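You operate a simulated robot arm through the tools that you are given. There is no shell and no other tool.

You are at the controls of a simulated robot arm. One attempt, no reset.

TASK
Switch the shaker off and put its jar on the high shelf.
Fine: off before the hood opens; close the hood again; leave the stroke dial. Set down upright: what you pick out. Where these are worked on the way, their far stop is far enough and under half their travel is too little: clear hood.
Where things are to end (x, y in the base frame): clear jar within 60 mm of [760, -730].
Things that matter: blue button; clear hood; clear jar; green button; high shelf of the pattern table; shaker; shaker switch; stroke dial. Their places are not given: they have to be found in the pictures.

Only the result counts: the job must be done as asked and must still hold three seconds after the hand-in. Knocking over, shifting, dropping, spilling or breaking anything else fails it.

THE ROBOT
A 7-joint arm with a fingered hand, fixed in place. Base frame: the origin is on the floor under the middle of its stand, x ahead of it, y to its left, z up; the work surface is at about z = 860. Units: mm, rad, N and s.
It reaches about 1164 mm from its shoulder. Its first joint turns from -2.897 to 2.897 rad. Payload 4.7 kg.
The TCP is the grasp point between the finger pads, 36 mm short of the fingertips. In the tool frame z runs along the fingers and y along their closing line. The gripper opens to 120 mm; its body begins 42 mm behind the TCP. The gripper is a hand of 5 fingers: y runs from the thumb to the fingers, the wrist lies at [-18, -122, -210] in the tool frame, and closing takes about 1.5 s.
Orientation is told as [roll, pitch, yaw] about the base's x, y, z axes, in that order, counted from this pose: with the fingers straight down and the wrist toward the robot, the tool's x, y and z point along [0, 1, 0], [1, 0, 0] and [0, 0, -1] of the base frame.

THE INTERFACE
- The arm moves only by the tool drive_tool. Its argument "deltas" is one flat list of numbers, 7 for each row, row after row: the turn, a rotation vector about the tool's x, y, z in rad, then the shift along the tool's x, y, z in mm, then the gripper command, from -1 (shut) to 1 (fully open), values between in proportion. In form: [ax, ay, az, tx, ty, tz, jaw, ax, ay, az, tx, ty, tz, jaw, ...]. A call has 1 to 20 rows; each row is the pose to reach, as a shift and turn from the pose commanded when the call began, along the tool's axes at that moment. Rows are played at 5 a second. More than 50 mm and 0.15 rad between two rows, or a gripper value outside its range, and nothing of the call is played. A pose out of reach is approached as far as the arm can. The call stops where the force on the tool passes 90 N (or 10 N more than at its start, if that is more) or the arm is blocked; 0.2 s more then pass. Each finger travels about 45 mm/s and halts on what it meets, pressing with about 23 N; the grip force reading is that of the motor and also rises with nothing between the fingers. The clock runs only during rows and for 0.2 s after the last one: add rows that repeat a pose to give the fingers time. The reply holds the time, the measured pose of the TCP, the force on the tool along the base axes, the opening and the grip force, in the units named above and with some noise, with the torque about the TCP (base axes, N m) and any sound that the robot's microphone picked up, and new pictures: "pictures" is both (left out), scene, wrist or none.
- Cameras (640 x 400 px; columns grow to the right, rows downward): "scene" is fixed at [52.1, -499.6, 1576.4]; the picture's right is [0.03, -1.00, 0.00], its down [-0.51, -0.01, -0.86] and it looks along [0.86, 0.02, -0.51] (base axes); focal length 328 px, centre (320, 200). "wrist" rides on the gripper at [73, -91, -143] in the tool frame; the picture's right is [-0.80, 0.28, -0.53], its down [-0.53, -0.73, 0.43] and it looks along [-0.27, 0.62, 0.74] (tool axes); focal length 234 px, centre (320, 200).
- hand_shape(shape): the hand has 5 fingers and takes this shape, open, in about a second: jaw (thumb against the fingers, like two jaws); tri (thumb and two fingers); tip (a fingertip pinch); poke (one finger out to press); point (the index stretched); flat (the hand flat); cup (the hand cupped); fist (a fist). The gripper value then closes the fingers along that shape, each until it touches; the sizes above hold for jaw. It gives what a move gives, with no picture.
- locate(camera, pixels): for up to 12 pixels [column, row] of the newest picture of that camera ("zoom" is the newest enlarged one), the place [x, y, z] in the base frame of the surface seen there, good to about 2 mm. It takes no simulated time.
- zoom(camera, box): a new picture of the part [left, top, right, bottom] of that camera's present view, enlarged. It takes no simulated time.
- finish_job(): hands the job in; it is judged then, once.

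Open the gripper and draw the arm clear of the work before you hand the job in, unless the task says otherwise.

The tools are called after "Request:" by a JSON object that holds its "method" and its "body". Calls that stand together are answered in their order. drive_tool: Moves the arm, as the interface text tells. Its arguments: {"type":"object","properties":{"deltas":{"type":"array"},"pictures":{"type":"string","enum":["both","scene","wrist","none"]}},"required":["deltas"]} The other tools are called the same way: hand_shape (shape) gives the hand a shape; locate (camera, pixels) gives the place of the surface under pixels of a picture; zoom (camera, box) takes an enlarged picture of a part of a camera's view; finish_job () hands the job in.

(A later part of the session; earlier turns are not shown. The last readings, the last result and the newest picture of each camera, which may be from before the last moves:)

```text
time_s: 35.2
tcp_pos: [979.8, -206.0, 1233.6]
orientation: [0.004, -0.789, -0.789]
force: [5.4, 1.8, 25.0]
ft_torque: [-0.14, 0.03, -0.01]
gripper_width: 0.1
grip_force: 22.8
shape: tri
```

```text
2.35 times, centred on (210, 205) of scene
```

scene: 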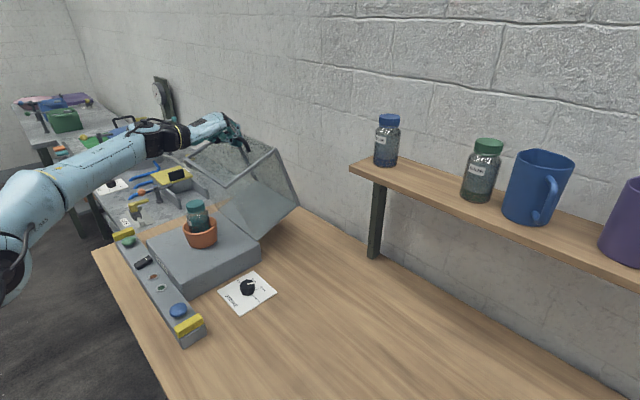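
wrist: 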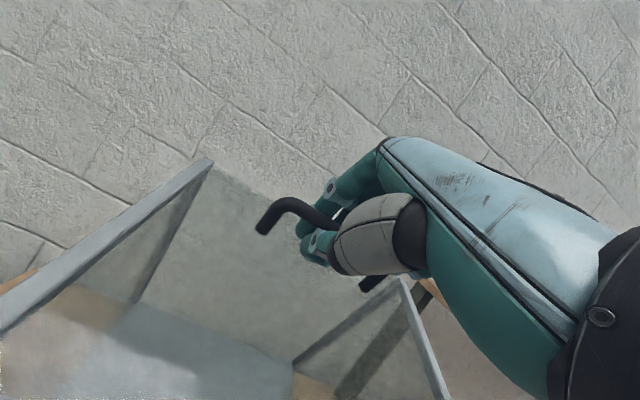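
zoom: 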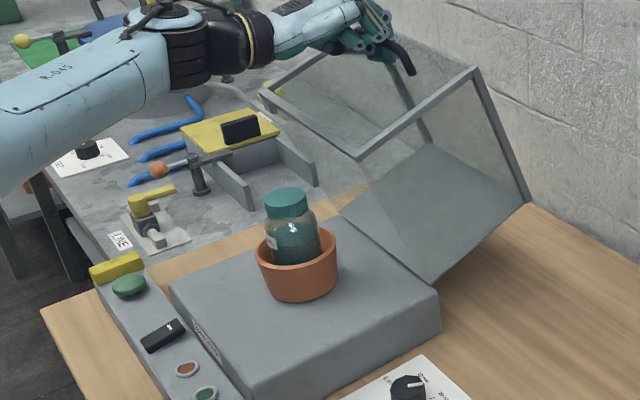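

Force rose to 25 N upward, so my arc is a few mm low here or the thumb is touching the panel. I'll lift 5 mm to relieve it and advance gently toward about 80°.

Request:
{"method": "drive_tool", "body": {"deltas": [0, 0, 0, 0, 3.5, -3.5, -1, 0, 0, 0, 0, 3.5, -3.5, -1, 0, 0, 0, 0, 10, 7, -1, 0, 0, 0, 0, 16.5, 17.8, -1, 0, 0, 0, 0, 16.5, 17.8, -1], "pictures": "both"}}

Request:
{"method": "zoom", "body": {"camera": "scene", "box": [170, 100, 310, 240]}}

```text
time_s: 36.4
tcp_pos: [997.8, -224.1, 1230.4]
orientation: [0.0, -0.787, -0.789]
force: [2.7, -2.3, 8.4]
ft_torque: [-0.03, 0.13, 0.01]
gripper_width: 0.0
grip_force: 22.9
shape: tri
```

scene: 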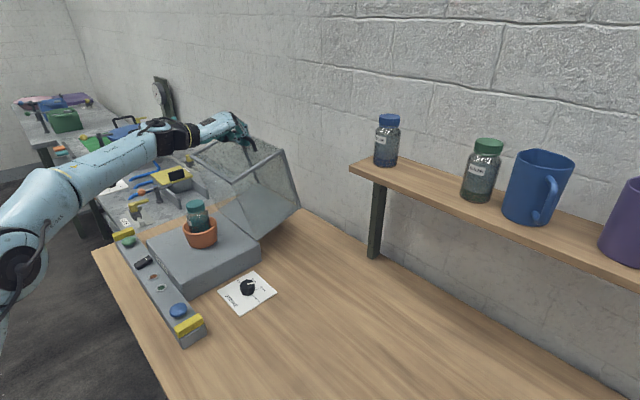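
wrist: 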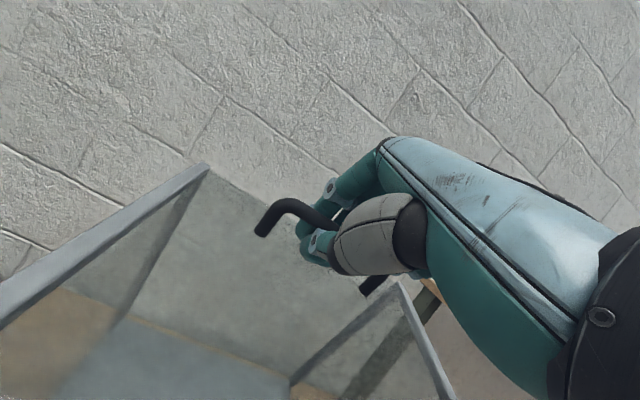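

```text
2.86 times, centred on (240, 170) of scene
```

zoom: 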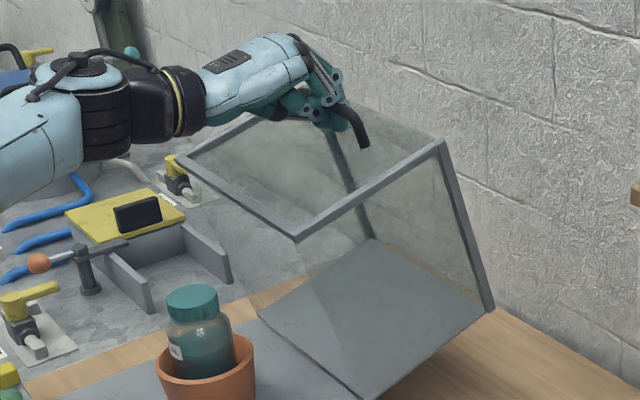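

The hood is at about 80° with 8 N. I'll go a little further to about 86° and check for the stop.

Request:
{"method": "drive_tool", "body": {"deltas": [0, 0, 0, 0, 5.5, 11.2, -1, 0, 0, 0, 0, 11.1, 22.4, -1, 0, 0, 0, 0, 13, 27, -1, 0, 0, 0, 0, 13, 27, -1], "pictures": "both"}}

Request:
{"method": "zoom", "body": {"camera": "scene", "box": [170, 100, 310, 240]}}

```text
time_s: 37.4
tcp_pos: [1017.1, -243.6, 1222.3]
orientation: [0.003, -0.789, -0.788]
force: [5.8, -1.2, 15.7]
ft_torque: [-0.03, 0.04, 0.0]
gripper_width: 0.0
grip_force: 22.8
shape: tri
```

scene: 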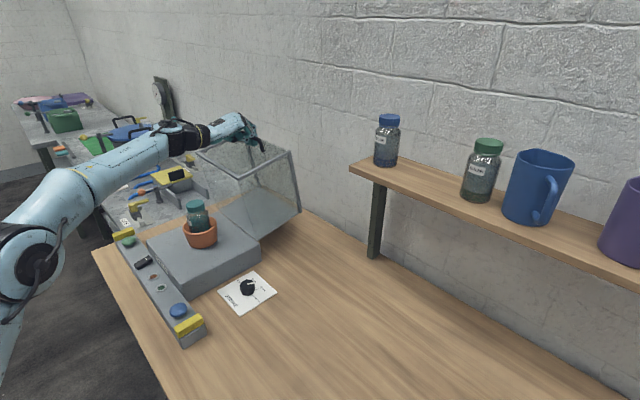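
wrist: 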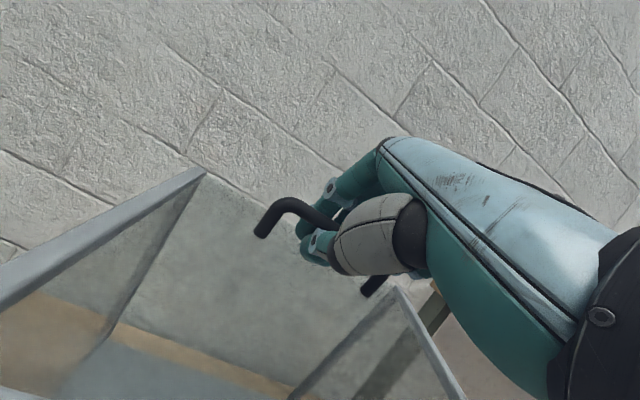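

```text
2.86 times, centred on (240, 170) of scene
```

zoom: 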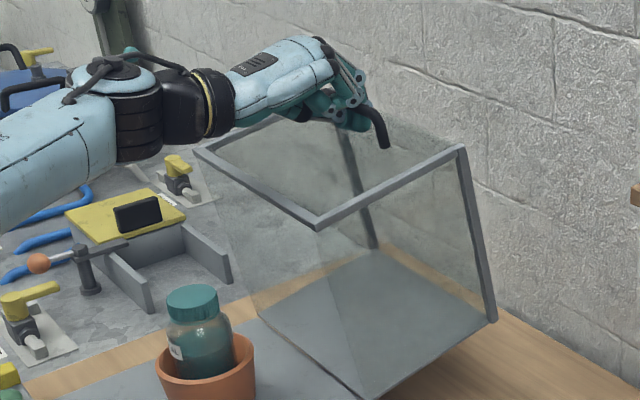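

Tangential force is near zero here, so the hood may hold by hinge friction. I'll loosen the cage slightly without leaving the bar to see whether the hood stays put.

Request:
{"method": "drive_tool", "body": {"deltas": [0, 0, 0, 0, 0, 0, -0.85, 0, 0, 0, 0, 0, 0, -0.7, 0, 0, 0, 0, 0, 0, -0.6, 0, 0, 0, 0, 0, 0, -0.6, 0, 0, 0, 0, 0, 0, -0.6, 0, 0, 0, 0, 0, 0, -0.6], "pictures": "both"}}

Request:
{"method": "zoom", "body": {"camera": "scene", "box": [170, 100, 310, 240]}}

Request:
{"method": "zoom", "body": {"camera": "wrist", "box": [230, 150, 430, 310]}}

```text
time_s: 38.8
tcp_pos: [1018.9, -244.5, 1220.8]
orientation: [-0.001, -0.787, -0.787]
force: [2.5, -2.3, 6.6]
ft_torque: [-0.07, -0.15, -0.04]
gripper_width: 23.3
grip_force: 0.0
shape: tri
```

scene: 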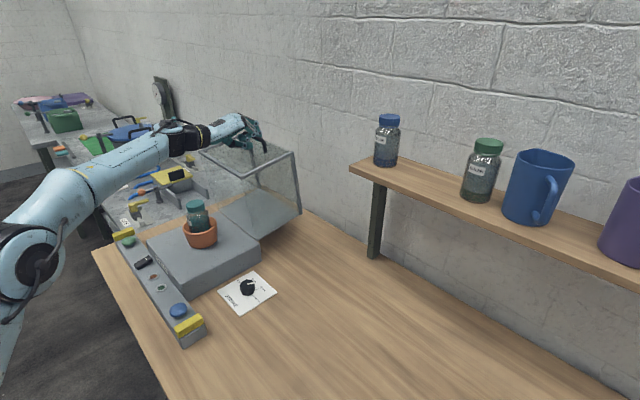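
wrist: 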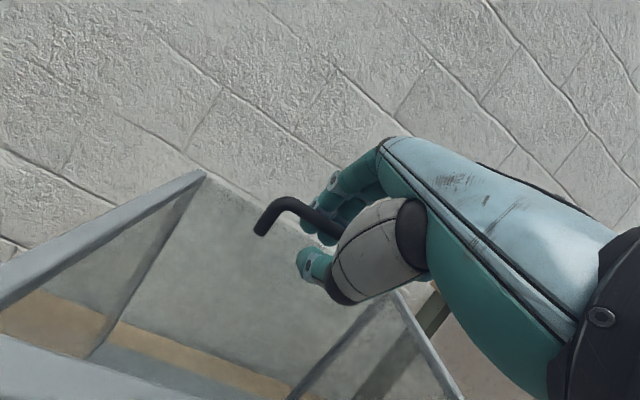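

```text
2.86 times, centred on (240, 170) of scene
```

zoom: 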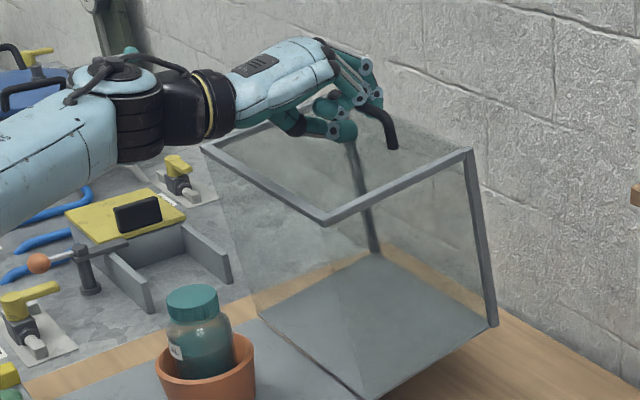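

```text
2.50 times, centred on (330, 230) of wrist
```

zoom: 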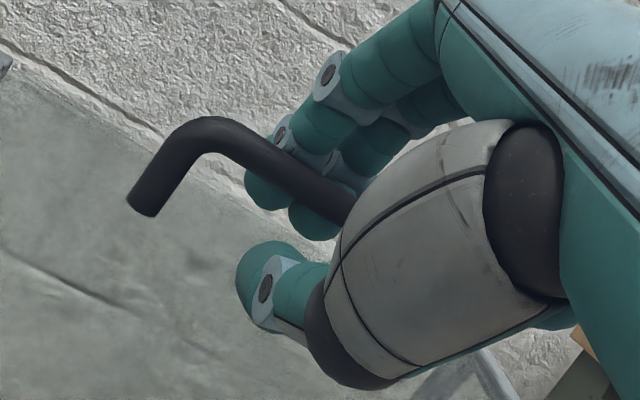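

The hood leans back on the fingers with only about 3–4 N, so it wants to fall open on its own. I'll keep it caged and guide it on along the arc toward the far stop.

Request:
{"method": "drive_tool", "body": {"deltas": [0, 0, 0, 0, 3.5, 9.5, -0.65, 0, 0, 0, 0, 7, 18.9, -0.65, 0, 0, 0, 0, 10.5, 31, -0.65, 0, 0, 0, 0, 13.9, 43, -0.65, 0, 0, 0, 0, 13.9, 43, -0.65], "pictures": "both"}}

Request:
{"method": "zoom", "body": {"camera": "scene", "box": [170, 100, 310, 240]}}

Request:
{"method": "zoom", "body": {"camera": "wrist", "box": [230, 150, 430, 310]}}

```text
time_s: 40.0
tcp_pos: [1047.1, -272.4, 1200.6]
orientation: [0.003, -0.789, -0.789]
force: [6.1, -6.1, 14.6]
ft_torque: [0.01, -0.09, -0.08]
gripper_width: 9.4
grip_force: 22.9
shape: tri
```

scene: 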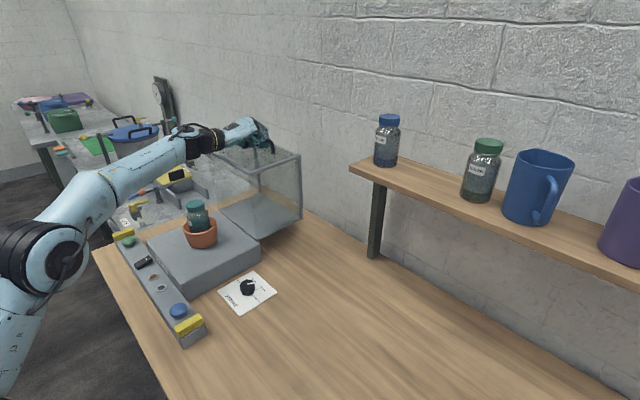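
wrist: 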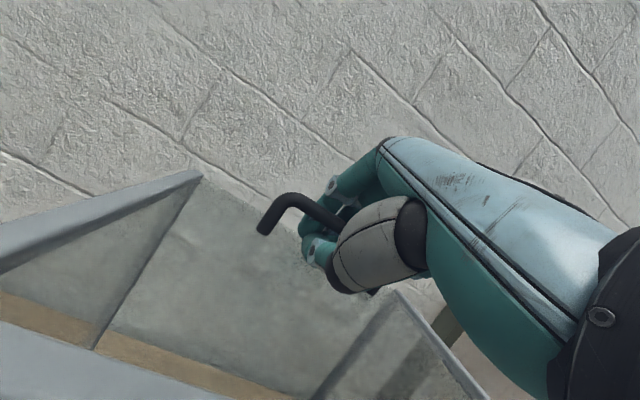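

```text
2.86 times, centred on (240, 170) of scene
```

zoom: 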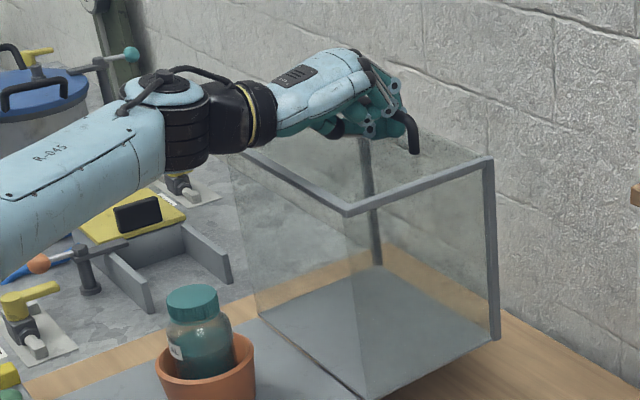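

```text
2.50 times, centred on (330, 230) of wrist
```

zoom: 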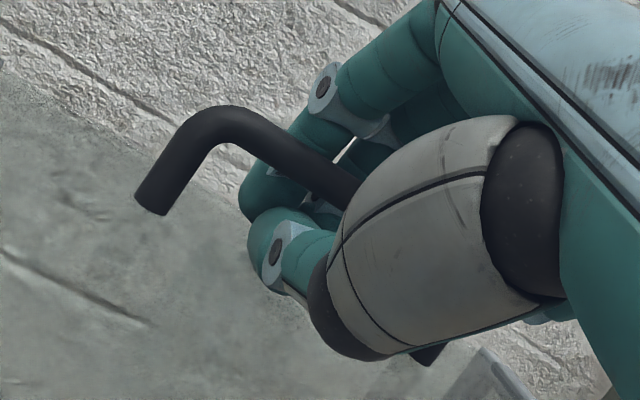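

The hood is near 93–95° and still moving freely. I'll keep guiding it along the arc another few degrees.

Request:
{"method": "drive_tool", "body": {"deltas": [0, 0, 0, 0, 1.6, 8.2, -0.6, 0, 0, 0, 0, 3.2, 16.5, -0.6, 0, 0, 0, 0, 4.7, 24.7, -0.6, 0, 0, 0, 0, 4.7, 24.7, -0.6, 0, 0, 0, 0, 4.7, 24.7, -0.6], "pictures": "both"}}

Request:
{"method": "zoom", "body": {"camera": "scene", "box": [170, 100, 310, 240]}}

Request:
{"method": "zoom", "body": {"camera": "wrist", "box": [230, 150, 430, 310]}}

```text
time_s: 41.2
tcp_pos: [1060.5, -285.4, 1192.4]
orientation: [0.006, -0.794, -0.787]
force: [-2.5, 7.5, 36.8]
ft_torque: [-0.18, 0.22, -0.12]
gripper_width: 20.4
grip_force: 0.1
shape: tri
```

scene: 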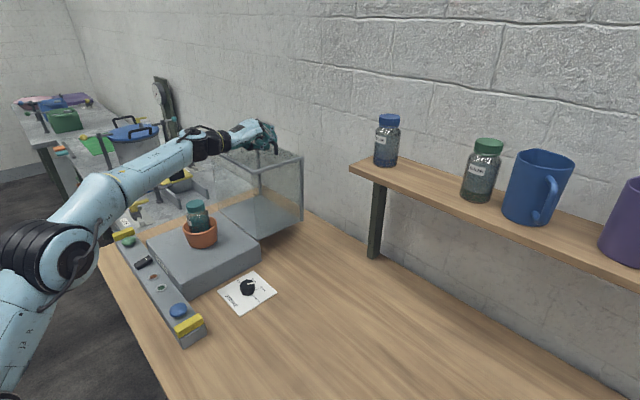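
wrist: 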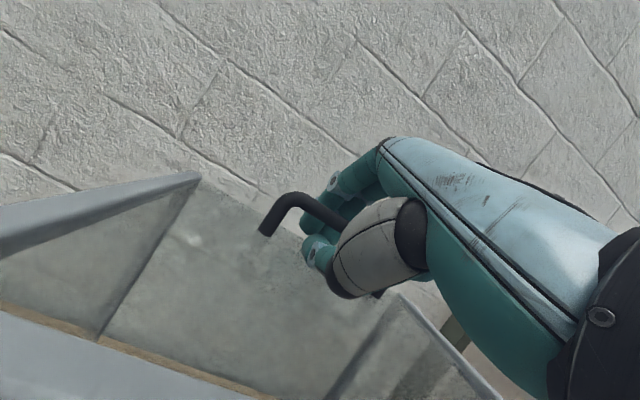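

```text
2.86 times, centred on (240, 170) of scene
```

zoom: 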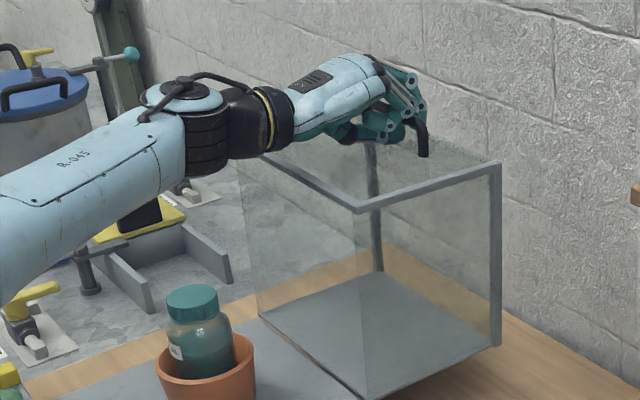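

```text
2.50 times, centred on (330, 230) of wrist
```

zoom: 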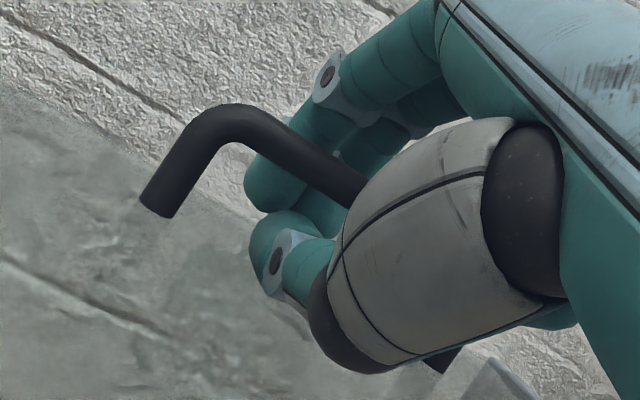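

Force rose to about 37 N upward, which may be the stop or the thumb on the panel. I'll measure the hood's actual angle from its rim points.

Request:
{"method": "locate", "body": {"camera": "scene", "pixels": [[253, 174], [252, 172], [235, 163], [275, 166], [301, 159], [302, 190], [302, 218], [265, 238], [255, 192], [258, 230], [221, 155], [278, 153]]}}

Request:
{"method": "zoom", "body": {"camera": "scene", "box": [230, 120, 330, 250]}}

```text
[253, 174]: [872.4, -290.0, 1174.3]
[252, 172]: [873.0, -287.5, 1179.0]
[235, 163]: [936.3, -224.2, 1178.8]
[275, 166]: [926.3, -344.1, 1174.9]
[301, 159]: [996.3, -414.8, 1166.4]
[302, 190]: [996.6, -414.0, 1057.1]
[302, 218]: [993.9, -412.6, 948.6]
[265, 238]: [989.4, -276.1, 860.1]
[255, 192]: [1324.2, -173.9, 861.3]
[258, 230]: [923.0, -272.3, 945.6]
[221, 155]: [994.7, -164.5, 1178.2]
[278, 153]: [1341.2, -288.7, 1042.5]
```

```text
3.08 times, centred on (280, 185) of scene
```

zoom: 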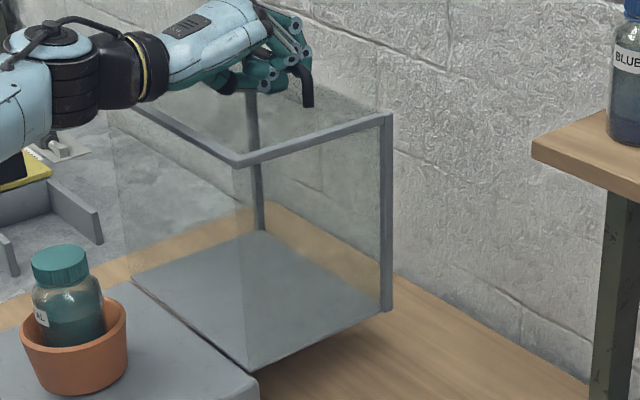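

The rim and rear panel show the hood at about 91–92°, with the rear panel level, and it resists further motion, so this is the far stop (hinge is nearer d≈804). I'll relax the hand upward and check that the hood stays.

Request:
{"method": "drive_tool", "body": {"deltas": [0, 0, 0, 0, 3, -6, -0.5, 0, 0, 0, 0, 7, -13, -0.4, 0, 0, 0, 0, 7, -13, -0.3, 0, 0, 0, 0, 7, -13, -0.3], "pictures": "both"}}

Request:
{"method": "zoom", "body": {"camera": "scene", "box": [190, 110, 320, 240]}}

Request:
{"method": "zoom", "body": {"camera": "wrist", "box": [230, 150, 430, 310]}}

Request:
{"method": "locate", "body": {"camera": "scene", "pixels": [[253, 174], [252, 172], [275, 166], [301, 159], [302, 190], [302, 218], [258, 230]]}}

```text
time_s: 42.2
tcp_pos: [1057.6, -283.9, 1201.0]
orientation: [0.001, -0.787, -0.787]
force: [2.6, -2.6, 17.4]
ft_torque: [0.01, -0.18, -0.03]
gripper_width: 36.4
grip_force: 0.0
shape: tri
```

scene: 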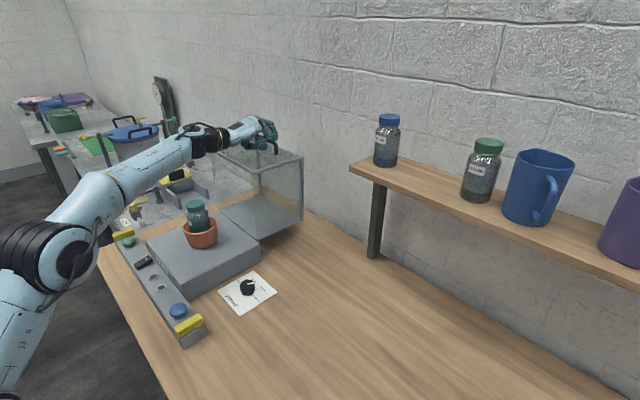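
wrist: 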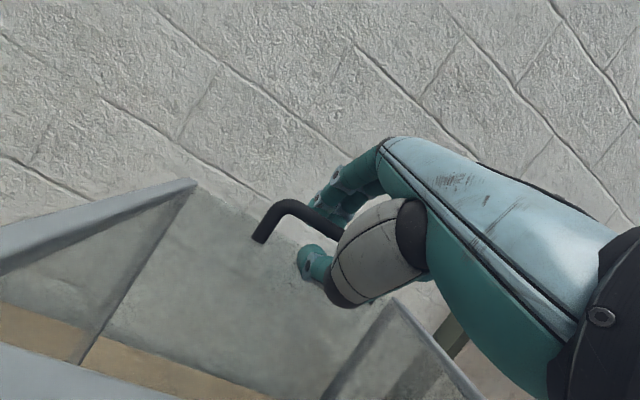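

```text
3.08 times, centred on (255, 175) of scene
```

zoom: 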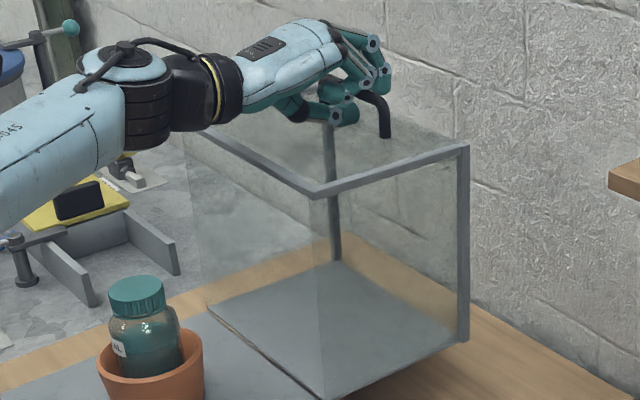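

```text
2.50 times, centred on (330, 230) of wrist
```

zoom: 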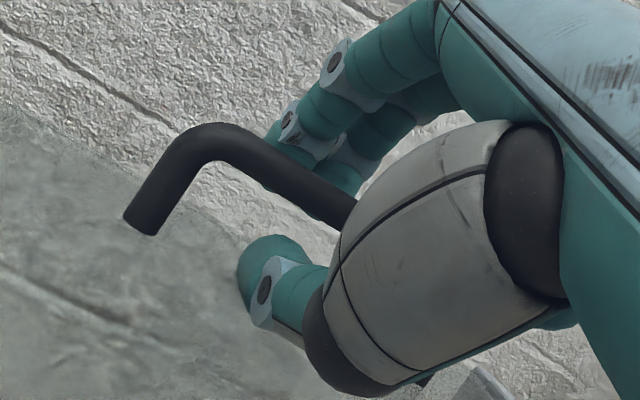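

```text
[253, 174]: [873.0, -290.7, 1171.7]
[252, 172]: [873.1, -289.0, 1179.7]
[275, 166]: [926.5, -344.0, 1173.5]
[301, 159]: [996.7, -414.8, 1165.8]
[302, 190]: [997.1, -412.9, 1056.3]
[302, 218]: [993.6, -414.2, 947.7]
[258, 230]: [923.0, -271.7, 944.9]
```

The hood holds at the stop. The bar sits deep in the open hand, so I'll back the hand out along its own -z (up and forward), which clears the fingers over the bar and slides the thumb out.

Request:
{"method": "drive_tool", "body": {"deltas": [0, 0, 0, 0, 0, -6, -0.35, 0, 0, 0, 0, 0, -12, -0.35, 0, 0, 0, 0, 0, -20, -0.35, 0, 0, 0, 0, 0, -28, -0.35, 0, 0, 0, 0, 0, -36, -0.35, 0, 0, 0, 0, 0, -36, -0.35], "pictures": "both"}}

Request:
{"method": "zoom", "body": {"camera": "scene", "box": [190, 110, 320, 240]}}

Request:
{"method": "zoom", "body": {"camera": "wrist", "box": [230, 150, 430, 310]}}

```text
time_s: 43.6
tcp_pos: [1040.2, -263.9, 1225.2]
orientation: [-0.001, -0.786, -0.787]
force: [0.1, -0.5, -0.4]
ft_torque: [-0.02, 0.01, 0.01]
gripper_width: 39.3
grip_force: 0.1
shape: tri
```

scene: 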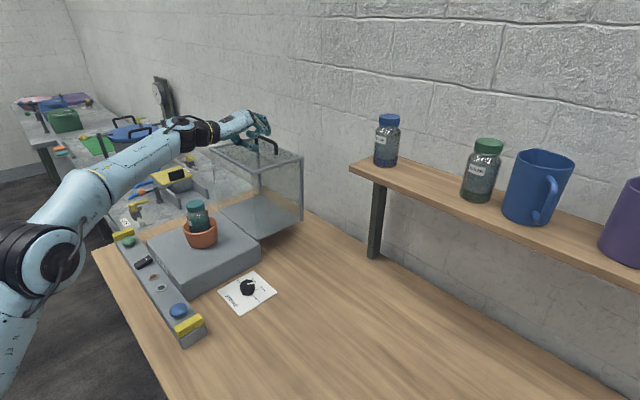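
wrist: 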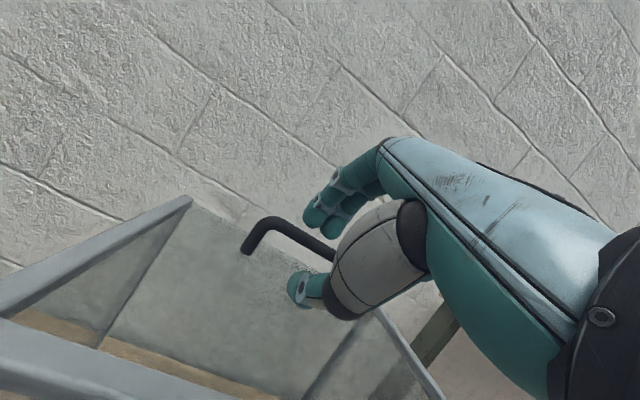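

```text
3.08 times, centred on (255, 175) of scene
```

zoom: 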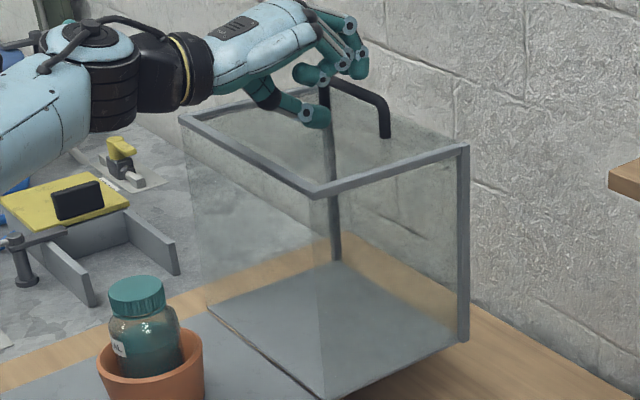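

```text
2.50 times, centred on (330, 230) of wrist
```

zoom: 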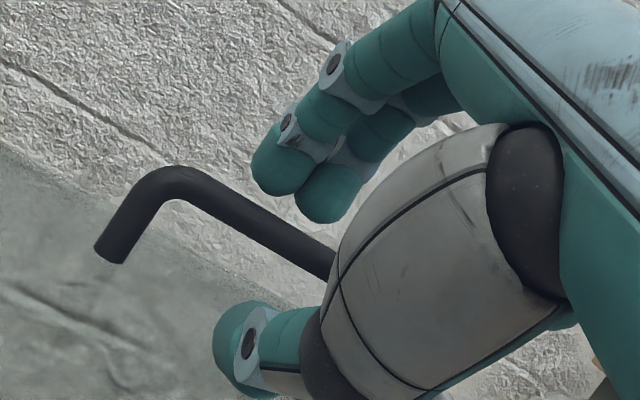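

Force is zero and the hood stays open. I'll raise the hand clear of the bar, then withdraw forward, and record the bar's open position for later closing.

Request:
{"method": "locate", "body": {"camera": "wrist", "pixels": [[250, 230], [258, 222], [270, 218], [285, 228], [300, 237], [315, 247], [328, 255], [246, 248], [190, 200], [300, 240], [285, 232], [285, 225]]}}

Request:
{"method": "drive_tool", "body": {"deltas": [0, 0, 0, 0, 20, -20, -0.2, 0, 0, 0, 0, 40, -40, 0, 0, 0, 0, 0, 20, -65, 0, 0, 0, 0, 0, 0, -90, 0, 0, 0, 0, 0, -25, -115, 0, 0, 0, 0, 0, -50, -140, 0, 0, 0, 0, 0, -75, -165, 0, 0, 0, 0, 0, -75, -165, 0], "pictures": "both"}}

```text
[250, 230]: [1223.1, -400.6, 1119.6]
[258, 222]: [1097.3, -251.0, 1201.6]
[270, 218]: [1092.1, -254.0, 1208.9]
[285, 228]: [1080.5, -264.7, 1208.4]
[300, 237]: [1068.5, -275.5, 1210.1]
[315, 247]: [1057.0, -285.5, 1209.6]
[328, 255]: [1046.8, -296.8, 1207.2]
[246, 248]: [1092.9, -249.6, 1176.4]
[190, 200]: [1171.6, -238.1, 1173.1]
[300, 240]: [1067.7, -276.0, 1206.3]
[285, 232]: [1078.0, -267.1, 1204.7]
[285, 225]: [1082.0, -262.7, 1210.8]
```

```text
time_s: 45.4
tcp_pos: [921.1, -145.4, 1289.4]
orientation: [0.001, -0.787, -0.786]
force: [0.0, 0.5, -0.6]
ft_torque: [-0.01, 0.0, 0.0]
gripper_width: 59.8
grip_force: 0.0
shape: tri
```

scene: 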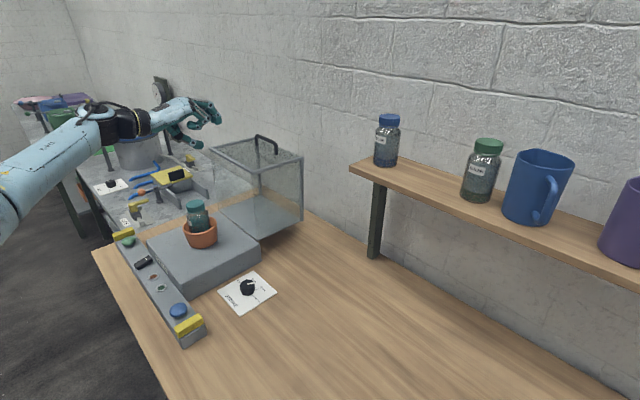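
wrist: 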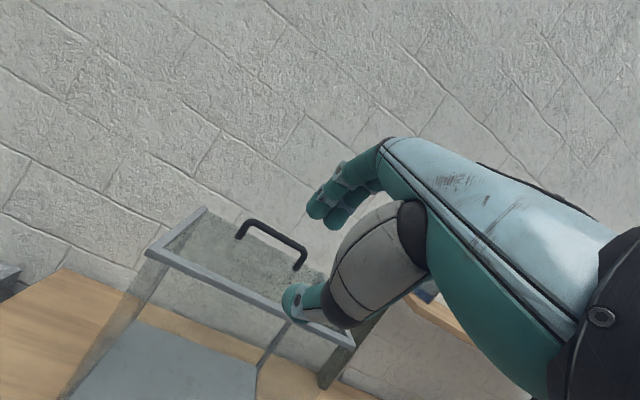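

The hood stands open by itself and its bar is now at about d≈951, Z≈1206. Now I'll measure the jar and pot, and also the shelf jars for comparison.

Request:
{"method": "zoom", "body": {"camera": "scene", "box": [165, 185, 245, 265]}}

Request:
{"method": "locate", "body": {"camera": "zoom", "pixels": [[257, 135], [257, 150], [225, 145], [290, 145], [257, 165], [230, 190], [290, 185], [260, 220], [220, 215], [300, 215], [260, 290], [340, 260]]}}

Request:
{"method": "zoom", "body": {"camera": "scene", "box": [350, 100, 470, 220]}}

Request:
{"method": "locate", "body": {"camera": "zoom", "pixels": [[195, 75], [195, 60], [165, 90], [230, 90], [155, 150], [235, 150], [190, 215], [150, 210], [230, 215], [300, 230], [200, 260], [110, 215]]}}

```text
5.00 times, centred on (205, 225) of scene
```

zoom: 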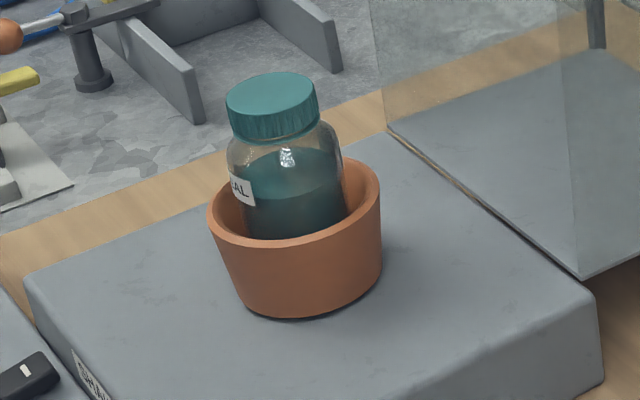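

```text
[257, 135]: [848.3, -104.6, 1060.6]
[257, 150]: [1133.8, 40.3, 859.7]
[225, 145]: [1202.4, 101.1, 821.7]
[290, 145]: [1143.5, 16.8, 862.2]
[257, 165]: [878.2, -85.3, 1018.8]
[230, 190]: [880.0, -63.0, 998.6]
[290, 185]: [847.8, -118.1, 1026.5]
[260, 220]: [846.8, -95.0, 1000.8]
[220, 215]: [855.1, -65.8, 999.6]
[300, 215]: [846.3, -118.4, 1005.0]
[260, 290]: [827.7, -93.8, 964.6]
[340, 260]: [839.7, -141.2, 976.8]
```

```text
3.33 times, centred on (410, 160) of scene
```

zoom: 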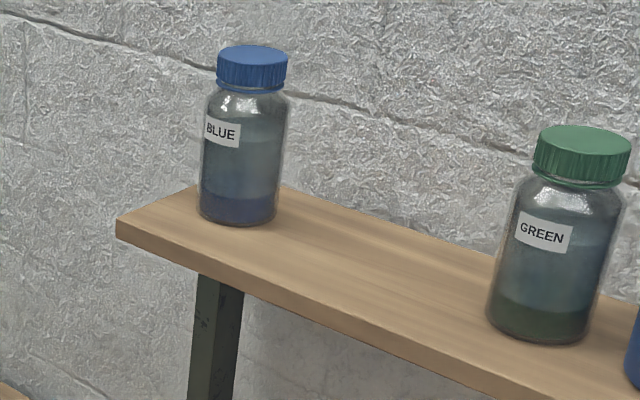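

```text
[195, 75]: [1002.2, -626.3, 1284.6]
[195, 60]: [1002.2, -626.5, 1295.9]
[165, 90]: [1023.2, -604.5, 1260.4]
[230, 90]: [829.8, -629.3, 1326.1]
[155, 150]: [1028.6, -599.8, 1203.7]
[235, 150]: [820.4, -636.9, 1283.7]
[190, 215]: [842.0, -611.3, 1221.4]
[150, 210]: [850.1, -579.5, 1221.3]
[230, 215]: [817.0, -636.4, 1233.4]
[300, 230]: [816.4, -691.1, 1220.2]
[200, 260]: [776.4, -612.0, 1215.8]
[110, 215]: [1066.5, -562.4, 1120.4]
```

The shelf surface is at z≈1221 and the jar's lid has teal colour with clear glass below. I'll take more precise points on both jars' lids and bodies.

Request:
{"method": "locate", "body": {"camera": "zoom", "pixels": [[250, 52], [225, 55], [283, 58], [250, 80], [240, 110], [205, 180], [278, 180], [240, 180], [240, 220], [580, 135], [580, 170], [545, 335]]}}

Request:
{"method": "zoom", "body": {"camera": "scene", "box": [180, 190, 230, 250]}}

Request:
{"method": "locate", "body": {"camera": "zoom", "pixels": [[280, 60], [220, 75], [345, 65], [280, 90], [280, 120], [240, 125], [330, 120], [285, 160], [240, 200], [345, 190], [290, 220], [375, 190]]}}

```text
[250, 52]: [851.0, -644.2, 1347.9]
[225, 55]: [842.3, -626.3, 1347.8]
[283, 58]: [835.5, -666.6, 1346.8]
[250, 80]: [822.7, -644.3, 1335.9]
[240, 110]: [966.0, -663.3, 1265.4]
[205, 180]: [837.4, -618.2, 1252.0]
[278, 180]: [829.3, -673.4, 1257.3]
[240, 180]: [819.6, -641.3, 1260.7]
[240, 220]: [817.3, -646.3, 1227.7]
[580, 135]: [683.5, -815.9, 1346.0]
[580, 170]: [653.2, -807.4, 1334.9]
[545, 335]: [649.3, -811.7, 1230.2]
```

```text
6.67 times, centred on (205, 220) of scene
```

zoom: 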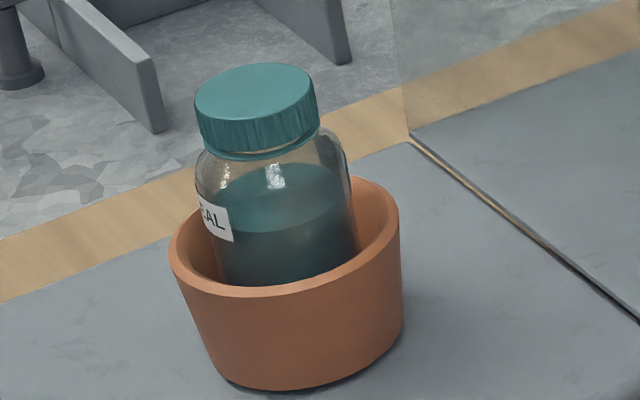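

```text
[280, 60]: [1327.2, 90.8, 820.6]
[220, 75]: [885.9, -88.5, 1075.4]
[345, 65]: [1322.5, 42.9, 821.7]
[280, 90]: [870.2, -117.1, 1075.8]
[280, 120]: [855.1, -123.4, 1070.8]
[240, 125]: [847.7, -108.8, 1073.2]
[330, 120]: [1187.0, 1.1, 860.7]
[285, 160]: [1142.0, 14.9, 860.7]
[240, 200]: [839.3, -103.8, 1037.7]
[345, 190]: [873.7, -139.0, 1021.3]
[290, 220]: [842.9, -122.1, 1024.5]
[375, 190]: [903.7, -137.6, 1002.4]
```

The jar's lid top is at z≈1075 and matching jars are about 127 mm tall (body ≈58, lid ≈46), so its bottom sits at about 948. Before picking I'll raise the empty hand, return to fingers-down, and test whether the arm reaches above the shelf spot in that attitude.

Request:
{"method": "drive_tool", "body": {"deltas": [0.13, 0, 0, 0, 20, -20, 0, 0.26, 0, 0, 0, 40, -40, 0, 0.39, 0, 0, 0, 60, -60, 0, 0.52, 0, 0, 0, 80, -80, 0, 0.65, 0, 0, 0, 100, -100, 0, 0.785, 0, 0, 0, 115, -115, 0, 0.785, 0, 0, 0, 115, -115, 0], "pictures": "scene"}}

```text
time_s: 47.0
tcp_pos: [884.6, -134.5, 1385.1]
orientation: [-0.01, -0.032, -0.787]
force: [7.5, -1.5, -6.9]
ft_torque: [0.02, 0.48, -0.05]
gripper_width: 59.7
grip_force: 0.2
shape: tri
out of reach, approached as far as the arm can: row 5, 6, 7
```

scene: 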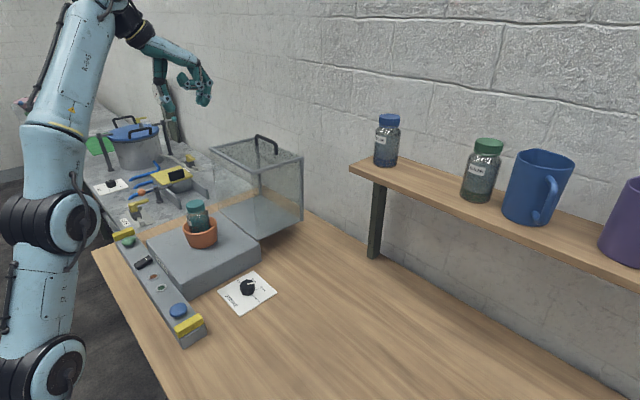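

That pose is out of reach, so I need the arm's geometry. I'll locate visible points of the arm to estimate where its shoulder and links are.

Request:
{"method": "locate", "body": {"camera": "scene", "pixels": [[50, 375], [70, 375], [45, 225], [75, 222], [40, 300], [70, 60], [80, 20], [130, 25], [60, 130], [20, 340], [175, 45], [20, 385]]}}

```text
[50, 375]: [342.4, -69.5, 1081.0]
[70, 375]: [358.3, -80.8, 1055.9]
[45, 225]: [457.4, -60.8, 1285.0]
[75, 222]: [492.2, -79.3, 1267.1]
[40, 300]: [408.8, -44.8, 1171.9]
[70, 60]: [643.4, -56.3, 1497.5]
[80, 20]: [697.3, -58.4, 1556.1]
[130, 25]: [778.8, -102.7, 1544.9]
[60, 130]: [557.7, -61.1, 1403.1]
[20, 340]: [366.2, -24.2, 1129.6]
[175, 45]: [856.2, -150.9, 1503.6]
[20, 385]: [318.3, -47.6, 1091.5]
```

Out of reach there means fingers-down won't work at the shelf. The arm reaches further with the hand level, so I'll grasp the jar from the side (fingers pointing along d, closing line horizontal). First I retract to a safe spot in front and check the pose.

Request:
{"method": "drive_tool", "body": {"deltas": [0, 0, 0, -1, -34, 13, 0, 0, 0, 0, -2, -68, 26, 0, 0, 0, 0, -3, -102, 39, 0, 0, 0, 0, -4, -136, 52, 0, 0, 0, 0, -5, -170, 65, 0, 0, 0, 0, -6, -204, 78, 0, 0, 0, 0, -7, -238, 90, 0, 0, 0, 0, -8, -271, 102, 0, 0, 0, 0, -8, -271, 102, 0], "pictures": "scene"}}

```text
time_s: 49.0
tcp_pos: [682.8, 50.6, 1292.5]
orientation: [0.001, -0.003, -0.785]
force: [0.6, 0.0, 0.4]
ft_torque: [-0.04, 0.03, 0.0]
gripper_width: 60.1
grip_force: 0.0
shape: tri
```

scene: 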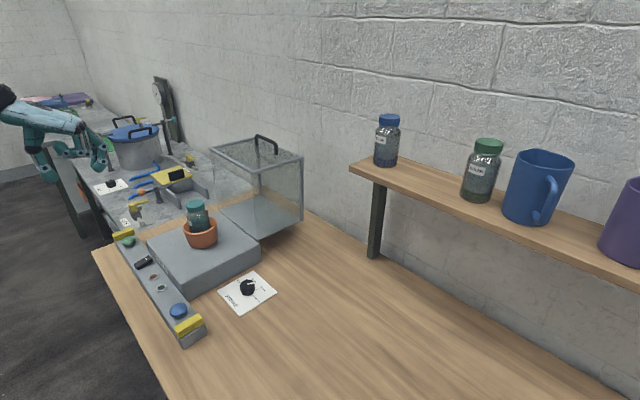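

The hand is at (683,51,1293), clear in front. I'll now rotate the hand 120° about the tool's (1,1,1) axis so the fingers point along d with the closing line horizontal.

Request:
{"method": "drive_tool", "body": {"deltas": [-0.0806, -0.0806, -0.0806, 0, 0, 0, 0, -0.1612, -0.1612, -0.1612, 0, 0, 0, 0, -0.2418, -0.2418, -0.2418, 0, 0, 0, 0, -0.3224, -0.3224, -0.3224, 0, 0, 0, 0, -0.403, -0.403, -0.403, 0, 0, 0, 0, -0.4836, -0.4836, -0.4836, 0, 0, 0, 0, -0.5642, -0.5642, -0.5642, 0, 0, 0, 0, -0.6448, -0.6448, -0.6448, 0, 0, 0, 0, -0.7254, -0.7254, -0.7254, 0, 0, 0, 0, -0.806, -0.806, -0.806, 0, 0, 0, 0, -0.8866, -0.8866, -0.8866, 0, 0, 0, 0, -0.9672, -0.9672, -0.9672, 0, 0, 0, 0, -1.0478, -1.0478, -1.0478, 0, 0, 0, 0, -1.1284, -1.1284, -1.1284, 0, 0, 0, 0, -1.2092, -1.2092, -1.2092, 0, 0, 0, 0, -1.2092, -1.2092, -1.2092, 0, 0, 0, 0], "pictures": "both"}}

```text
time_s: 52.4
tcp_pos: [682.7, 51.4, 1292.7]
orientation: [-1.576, 0.001, 0.784]
force: [0.5, 0.5, 0.2]
ft_torque: [0.02, 0.01, 0.01]
gripper_width: 59.9
grip_force: 0.0
shape: tri
```

scene: 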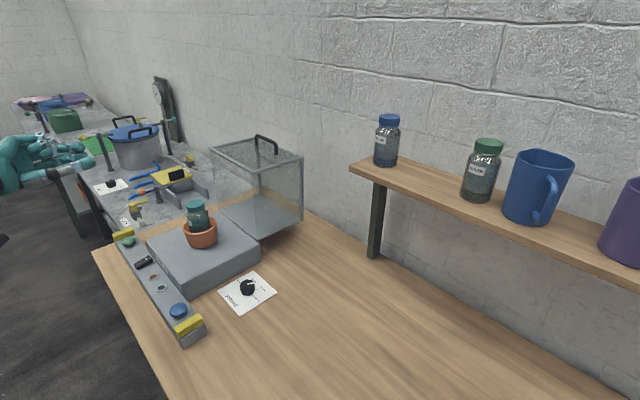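
wrist: 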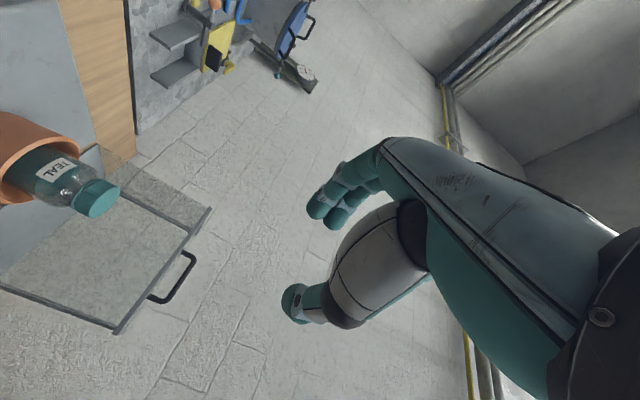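

The hand now points along d with a horizontal closing line. Before grasping I'll test, empty and high (Z≈1400, above the shelf jars), whether this attitude reaches the shelf spot; first half of the way.

Request:
{"method": "drive_tool", "body": {"deltas": [0, 0, 0, -6, -29, 34, 0, 0, 0, 0, -13, -58, 68, 0, 0, 0, 0, -19, -87, 102, 0, 0, 0, 0, -25, -116, 136, 0, 0, 0, 0, -31, -145, 171, 0, 0, 0, 0, -38, -174, 205, 0, 0, 0, 0, -44, -203, 239, 0, 0, 0, 0, -50, -233, 273, 0, 0, 0, 0, -57, -262, 307, 0, 0, 0, 0, -63, -291, 342, 0, 0, 0, 0, -69, -320, 376, 0, 0, 0, 0, -69, -320, 376, 0], "pictures": "scene"}}

```text
time_s: 55.0
tcp_pos: [718.6, -441.1, 1362.7]
orientation: [-1.573, 0.0, 0.784]
force: [0.5, -0.3, -0.5]
ft_torque: [0.01, -0.01, 0.03]
gripper_width: 59.9
grip_force: 0.2
shape: tri
```

scene: 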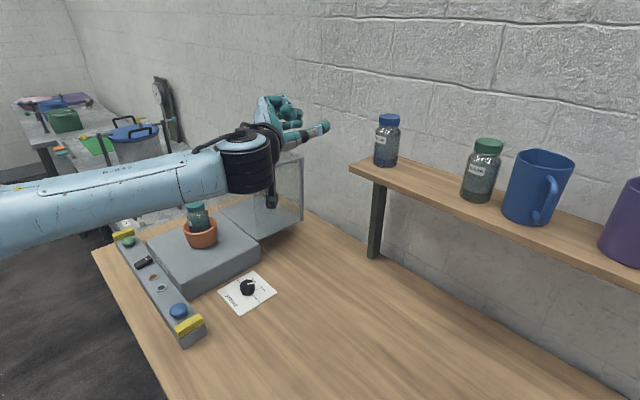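

It reached the midpoint as commanded. I'll continue to the spot above the shelf at Z≈1400.

Request:
{"method": "drive_tool", "body": {"deltas": [0, 0, 0, -6, -29, 34, 0, 0, 0, 0, -13, -58, 68, 0, 0, 0, 0, -19, -87, 102, 0, 0, 0, 0, -25, -116, 136, 0, 0, 0, 0, -31, -145, 171, 0, 0, 0, 0, -38, -174, 205, 0, 0, 0, 0, -38, -174, 205, 0], "pictures": "both"}}

```text
time_s: 56.6
tcp_pos: [742.8, -711.0, 1400.3]
orientation: [-1.569, -0.002, 0.782]
force: [0.0, 0.3, -0.9]
ft_torque: [-0.01, -0.1, 0.04]
gripper_width: 60.0
grip_force: 0.0
shape: tri
```

scene: 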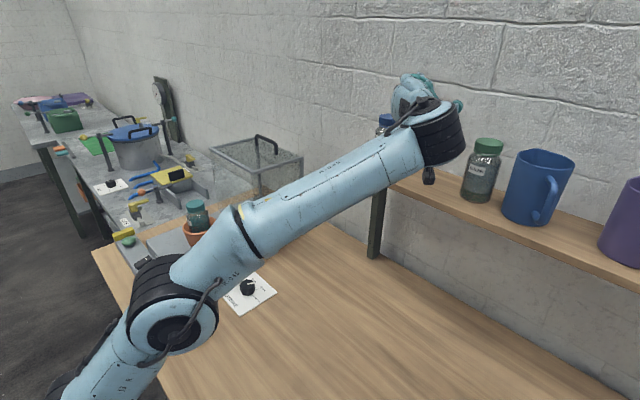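
wrist: 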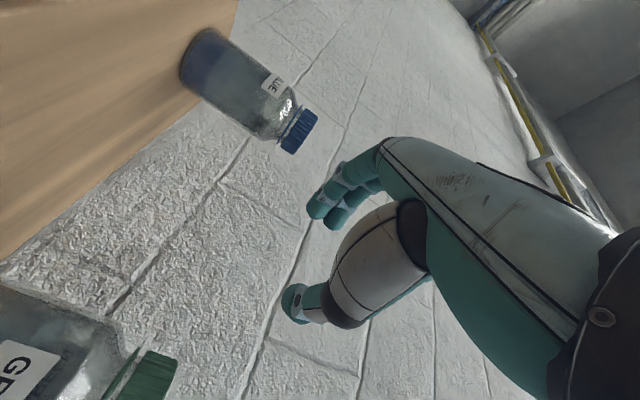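

The spot is reachable in this attitude. A dark part of the wrist hangs down at scene px (428,175), so I'll check its height relative to the shelf and the green jar before relying on this.

Request:
{"method": "locate", "body": {"camera": "scene", "pixels": [[428, 182], [428, 175], [428, 168], [440, 155], [455, 145], [425, 120], [440, 110], [415, 90], [405, 150], [465, 130], [458, 105], [380, 180]]}}

Request:
{"method": "zoom", "body": {"camera": "scene", "box": [360, 60, 500, 200]}}

```text
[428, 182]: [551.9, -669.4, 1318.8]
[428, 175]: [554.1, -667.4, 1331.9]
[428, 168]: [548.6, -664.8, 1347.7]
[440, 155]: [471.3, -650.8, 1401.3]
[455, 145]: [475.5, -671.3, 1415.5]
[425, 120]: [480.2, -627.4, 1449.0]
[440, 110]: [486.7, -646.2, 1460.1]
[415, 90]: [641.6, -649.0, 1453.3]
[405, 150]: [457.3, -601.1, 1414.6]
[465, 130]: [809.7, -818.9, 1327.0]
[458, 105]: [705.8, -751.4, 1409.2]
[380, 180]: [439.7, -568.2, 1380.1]
```

```text
2.86 times, centred on (430, 130) of scene
```

zoom: 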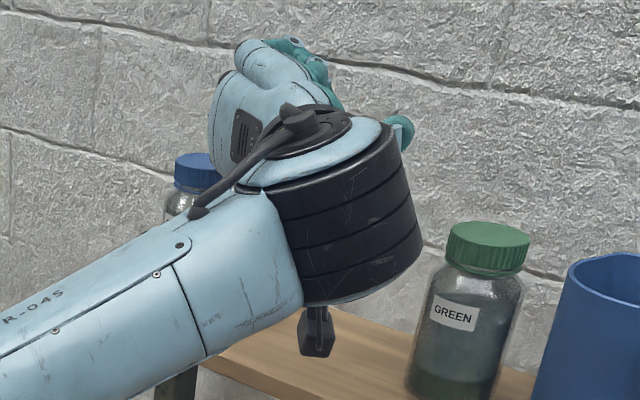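

The hanging part is the wrist camera at about 163 mm behind and 83 mm below the TCP, which stays in front of the shelf edge (d≈981), so placing is feasible. I'll go back to a pre-pick pose in front of the shaker.

Request:
{"method": "drive_tool", "body": {"deltas": [0, 0, 0, 0, 0, -45, 0, 0, 0, 0, 0, 10, -90, 0, 0, 0, 0, 10, 43, -126, 0, 0, 0, 0, 20, 78, -156, 0, 0, 0, 0, 30, 113, -186, 0, 0, 0, 0, 40, 148, -216, 0, 0, 0, 0, 50, 183, -247, 0, 0, 0, 0, 60, 218, -277, 0, 0, 0, 0, 70, 253, -307, 0, 0, 0, 0, 80, 288, -337, 0, 0, 0, 0, 90, 323, -367, 0, 0, 0, 0, 100, 358, -398, 0, 0, 0, 0, 110, 393, -428, 0, 0, 0, 0, 120, 428, -458, 0, 0, 0, 0, 130, 463, -488, 0, 0, 0, 0, 140, 492, -510, 0, 0, 0, 0, 150, 517, -527, 0, 0, 0, 0, 150, 517, -527, 0], "pictures": "both"}}

Request:
{"method": "zoom", "body": {"camera": "scene", "box": [165, 185, 245, 265]}}

```text
time_s: 60.4
tcp_pos: [736.3, 30.8, 1248.5]
orientation: [-1.573, -0.001, 0.786]
force: [-0.2, -0.3, 0.6]
ft_torque: [-0.05, 0.01, 0.02]
gripper_width: 60.0
grip_force: 0.1
shape: tri
```

scene: 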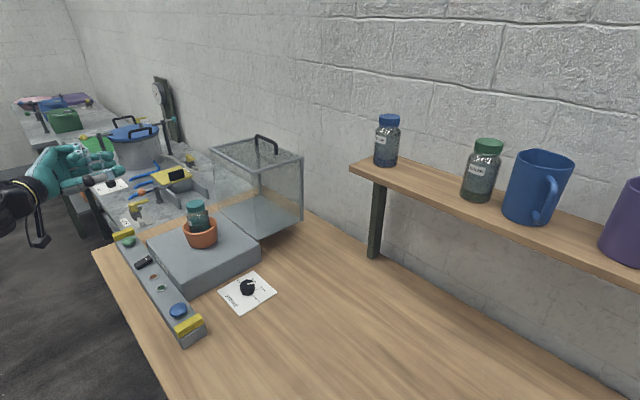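
wrist: 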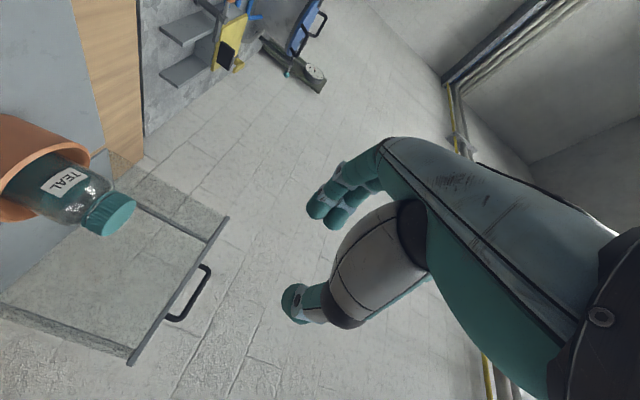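

```text
5.00 times, centred on (205, 225) of scene
```

zoom: 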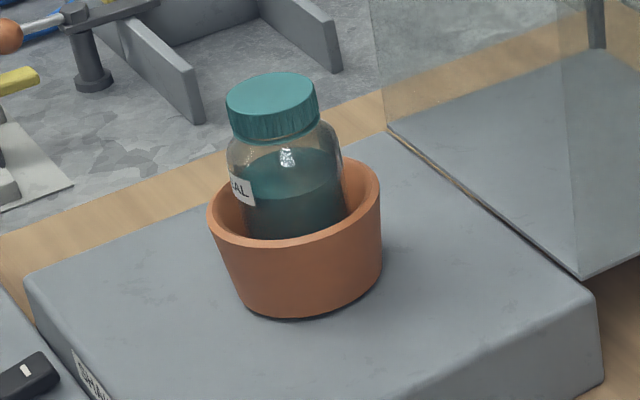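

The jar hasn't moved. I'll locate the lid's outline and the pot rim to get the jar's axis.

Request:
{"method": "locate", "body": {"camera": "zoom", "pixels": [[268, 92], [232, 98], [310, 90], [268, 76], [270, 106], [272, 125], [235, 125], [313, 115], [250, 170], [270, 230], [215, 225], [375, 185]]}}

Request:
{"method": "locate", "body": {"camera": "wrist", "pixels": [[120, 215], [100, 195], [92, 212], [85, 205], [60, 185], [75, 175], [70, 200], [45, 180], [90, 150], [60, 130], [110, 235], [130, 200]]}}

Request:
{"method": "zoom", "body": {"camera": "wrist", "box": [0, 90, 160, 260]}}

```text
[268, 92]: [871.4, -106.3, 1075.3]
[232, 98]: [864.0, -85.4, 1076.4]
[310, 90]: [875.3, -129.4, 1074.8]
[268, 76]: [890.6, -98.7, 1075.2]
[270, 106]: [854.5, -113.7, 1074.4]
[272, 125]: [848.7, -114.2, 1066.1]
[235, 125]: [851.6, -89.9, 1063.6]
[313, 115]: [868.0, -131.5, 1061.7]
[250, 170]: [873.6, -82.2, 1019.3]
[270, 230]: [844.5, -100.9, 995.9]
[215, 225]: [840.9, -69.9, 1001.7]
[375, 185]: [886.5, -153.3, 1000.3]
```

```text
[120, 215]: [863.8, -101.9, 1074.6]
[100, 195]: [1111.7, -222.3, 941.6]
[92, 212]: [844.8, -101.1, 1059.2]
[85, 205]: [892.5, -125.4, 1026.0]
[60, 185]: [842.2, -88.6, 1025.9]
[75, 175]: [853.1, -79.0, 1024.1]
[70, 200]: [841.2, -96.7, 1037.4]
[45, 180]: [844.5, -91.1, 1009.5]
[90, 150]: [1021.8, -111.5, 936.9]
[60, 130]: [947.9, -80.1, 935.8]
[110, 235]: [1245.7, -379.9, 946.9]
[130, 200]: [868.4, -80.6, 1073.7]
```

```text
2.35 times, centred on (80, 175) of wrist
```

zoom: 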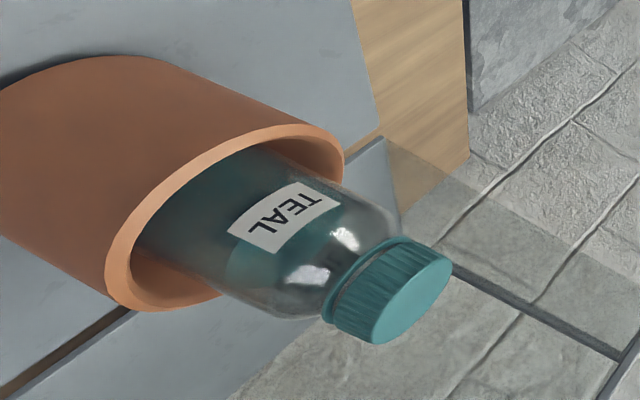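

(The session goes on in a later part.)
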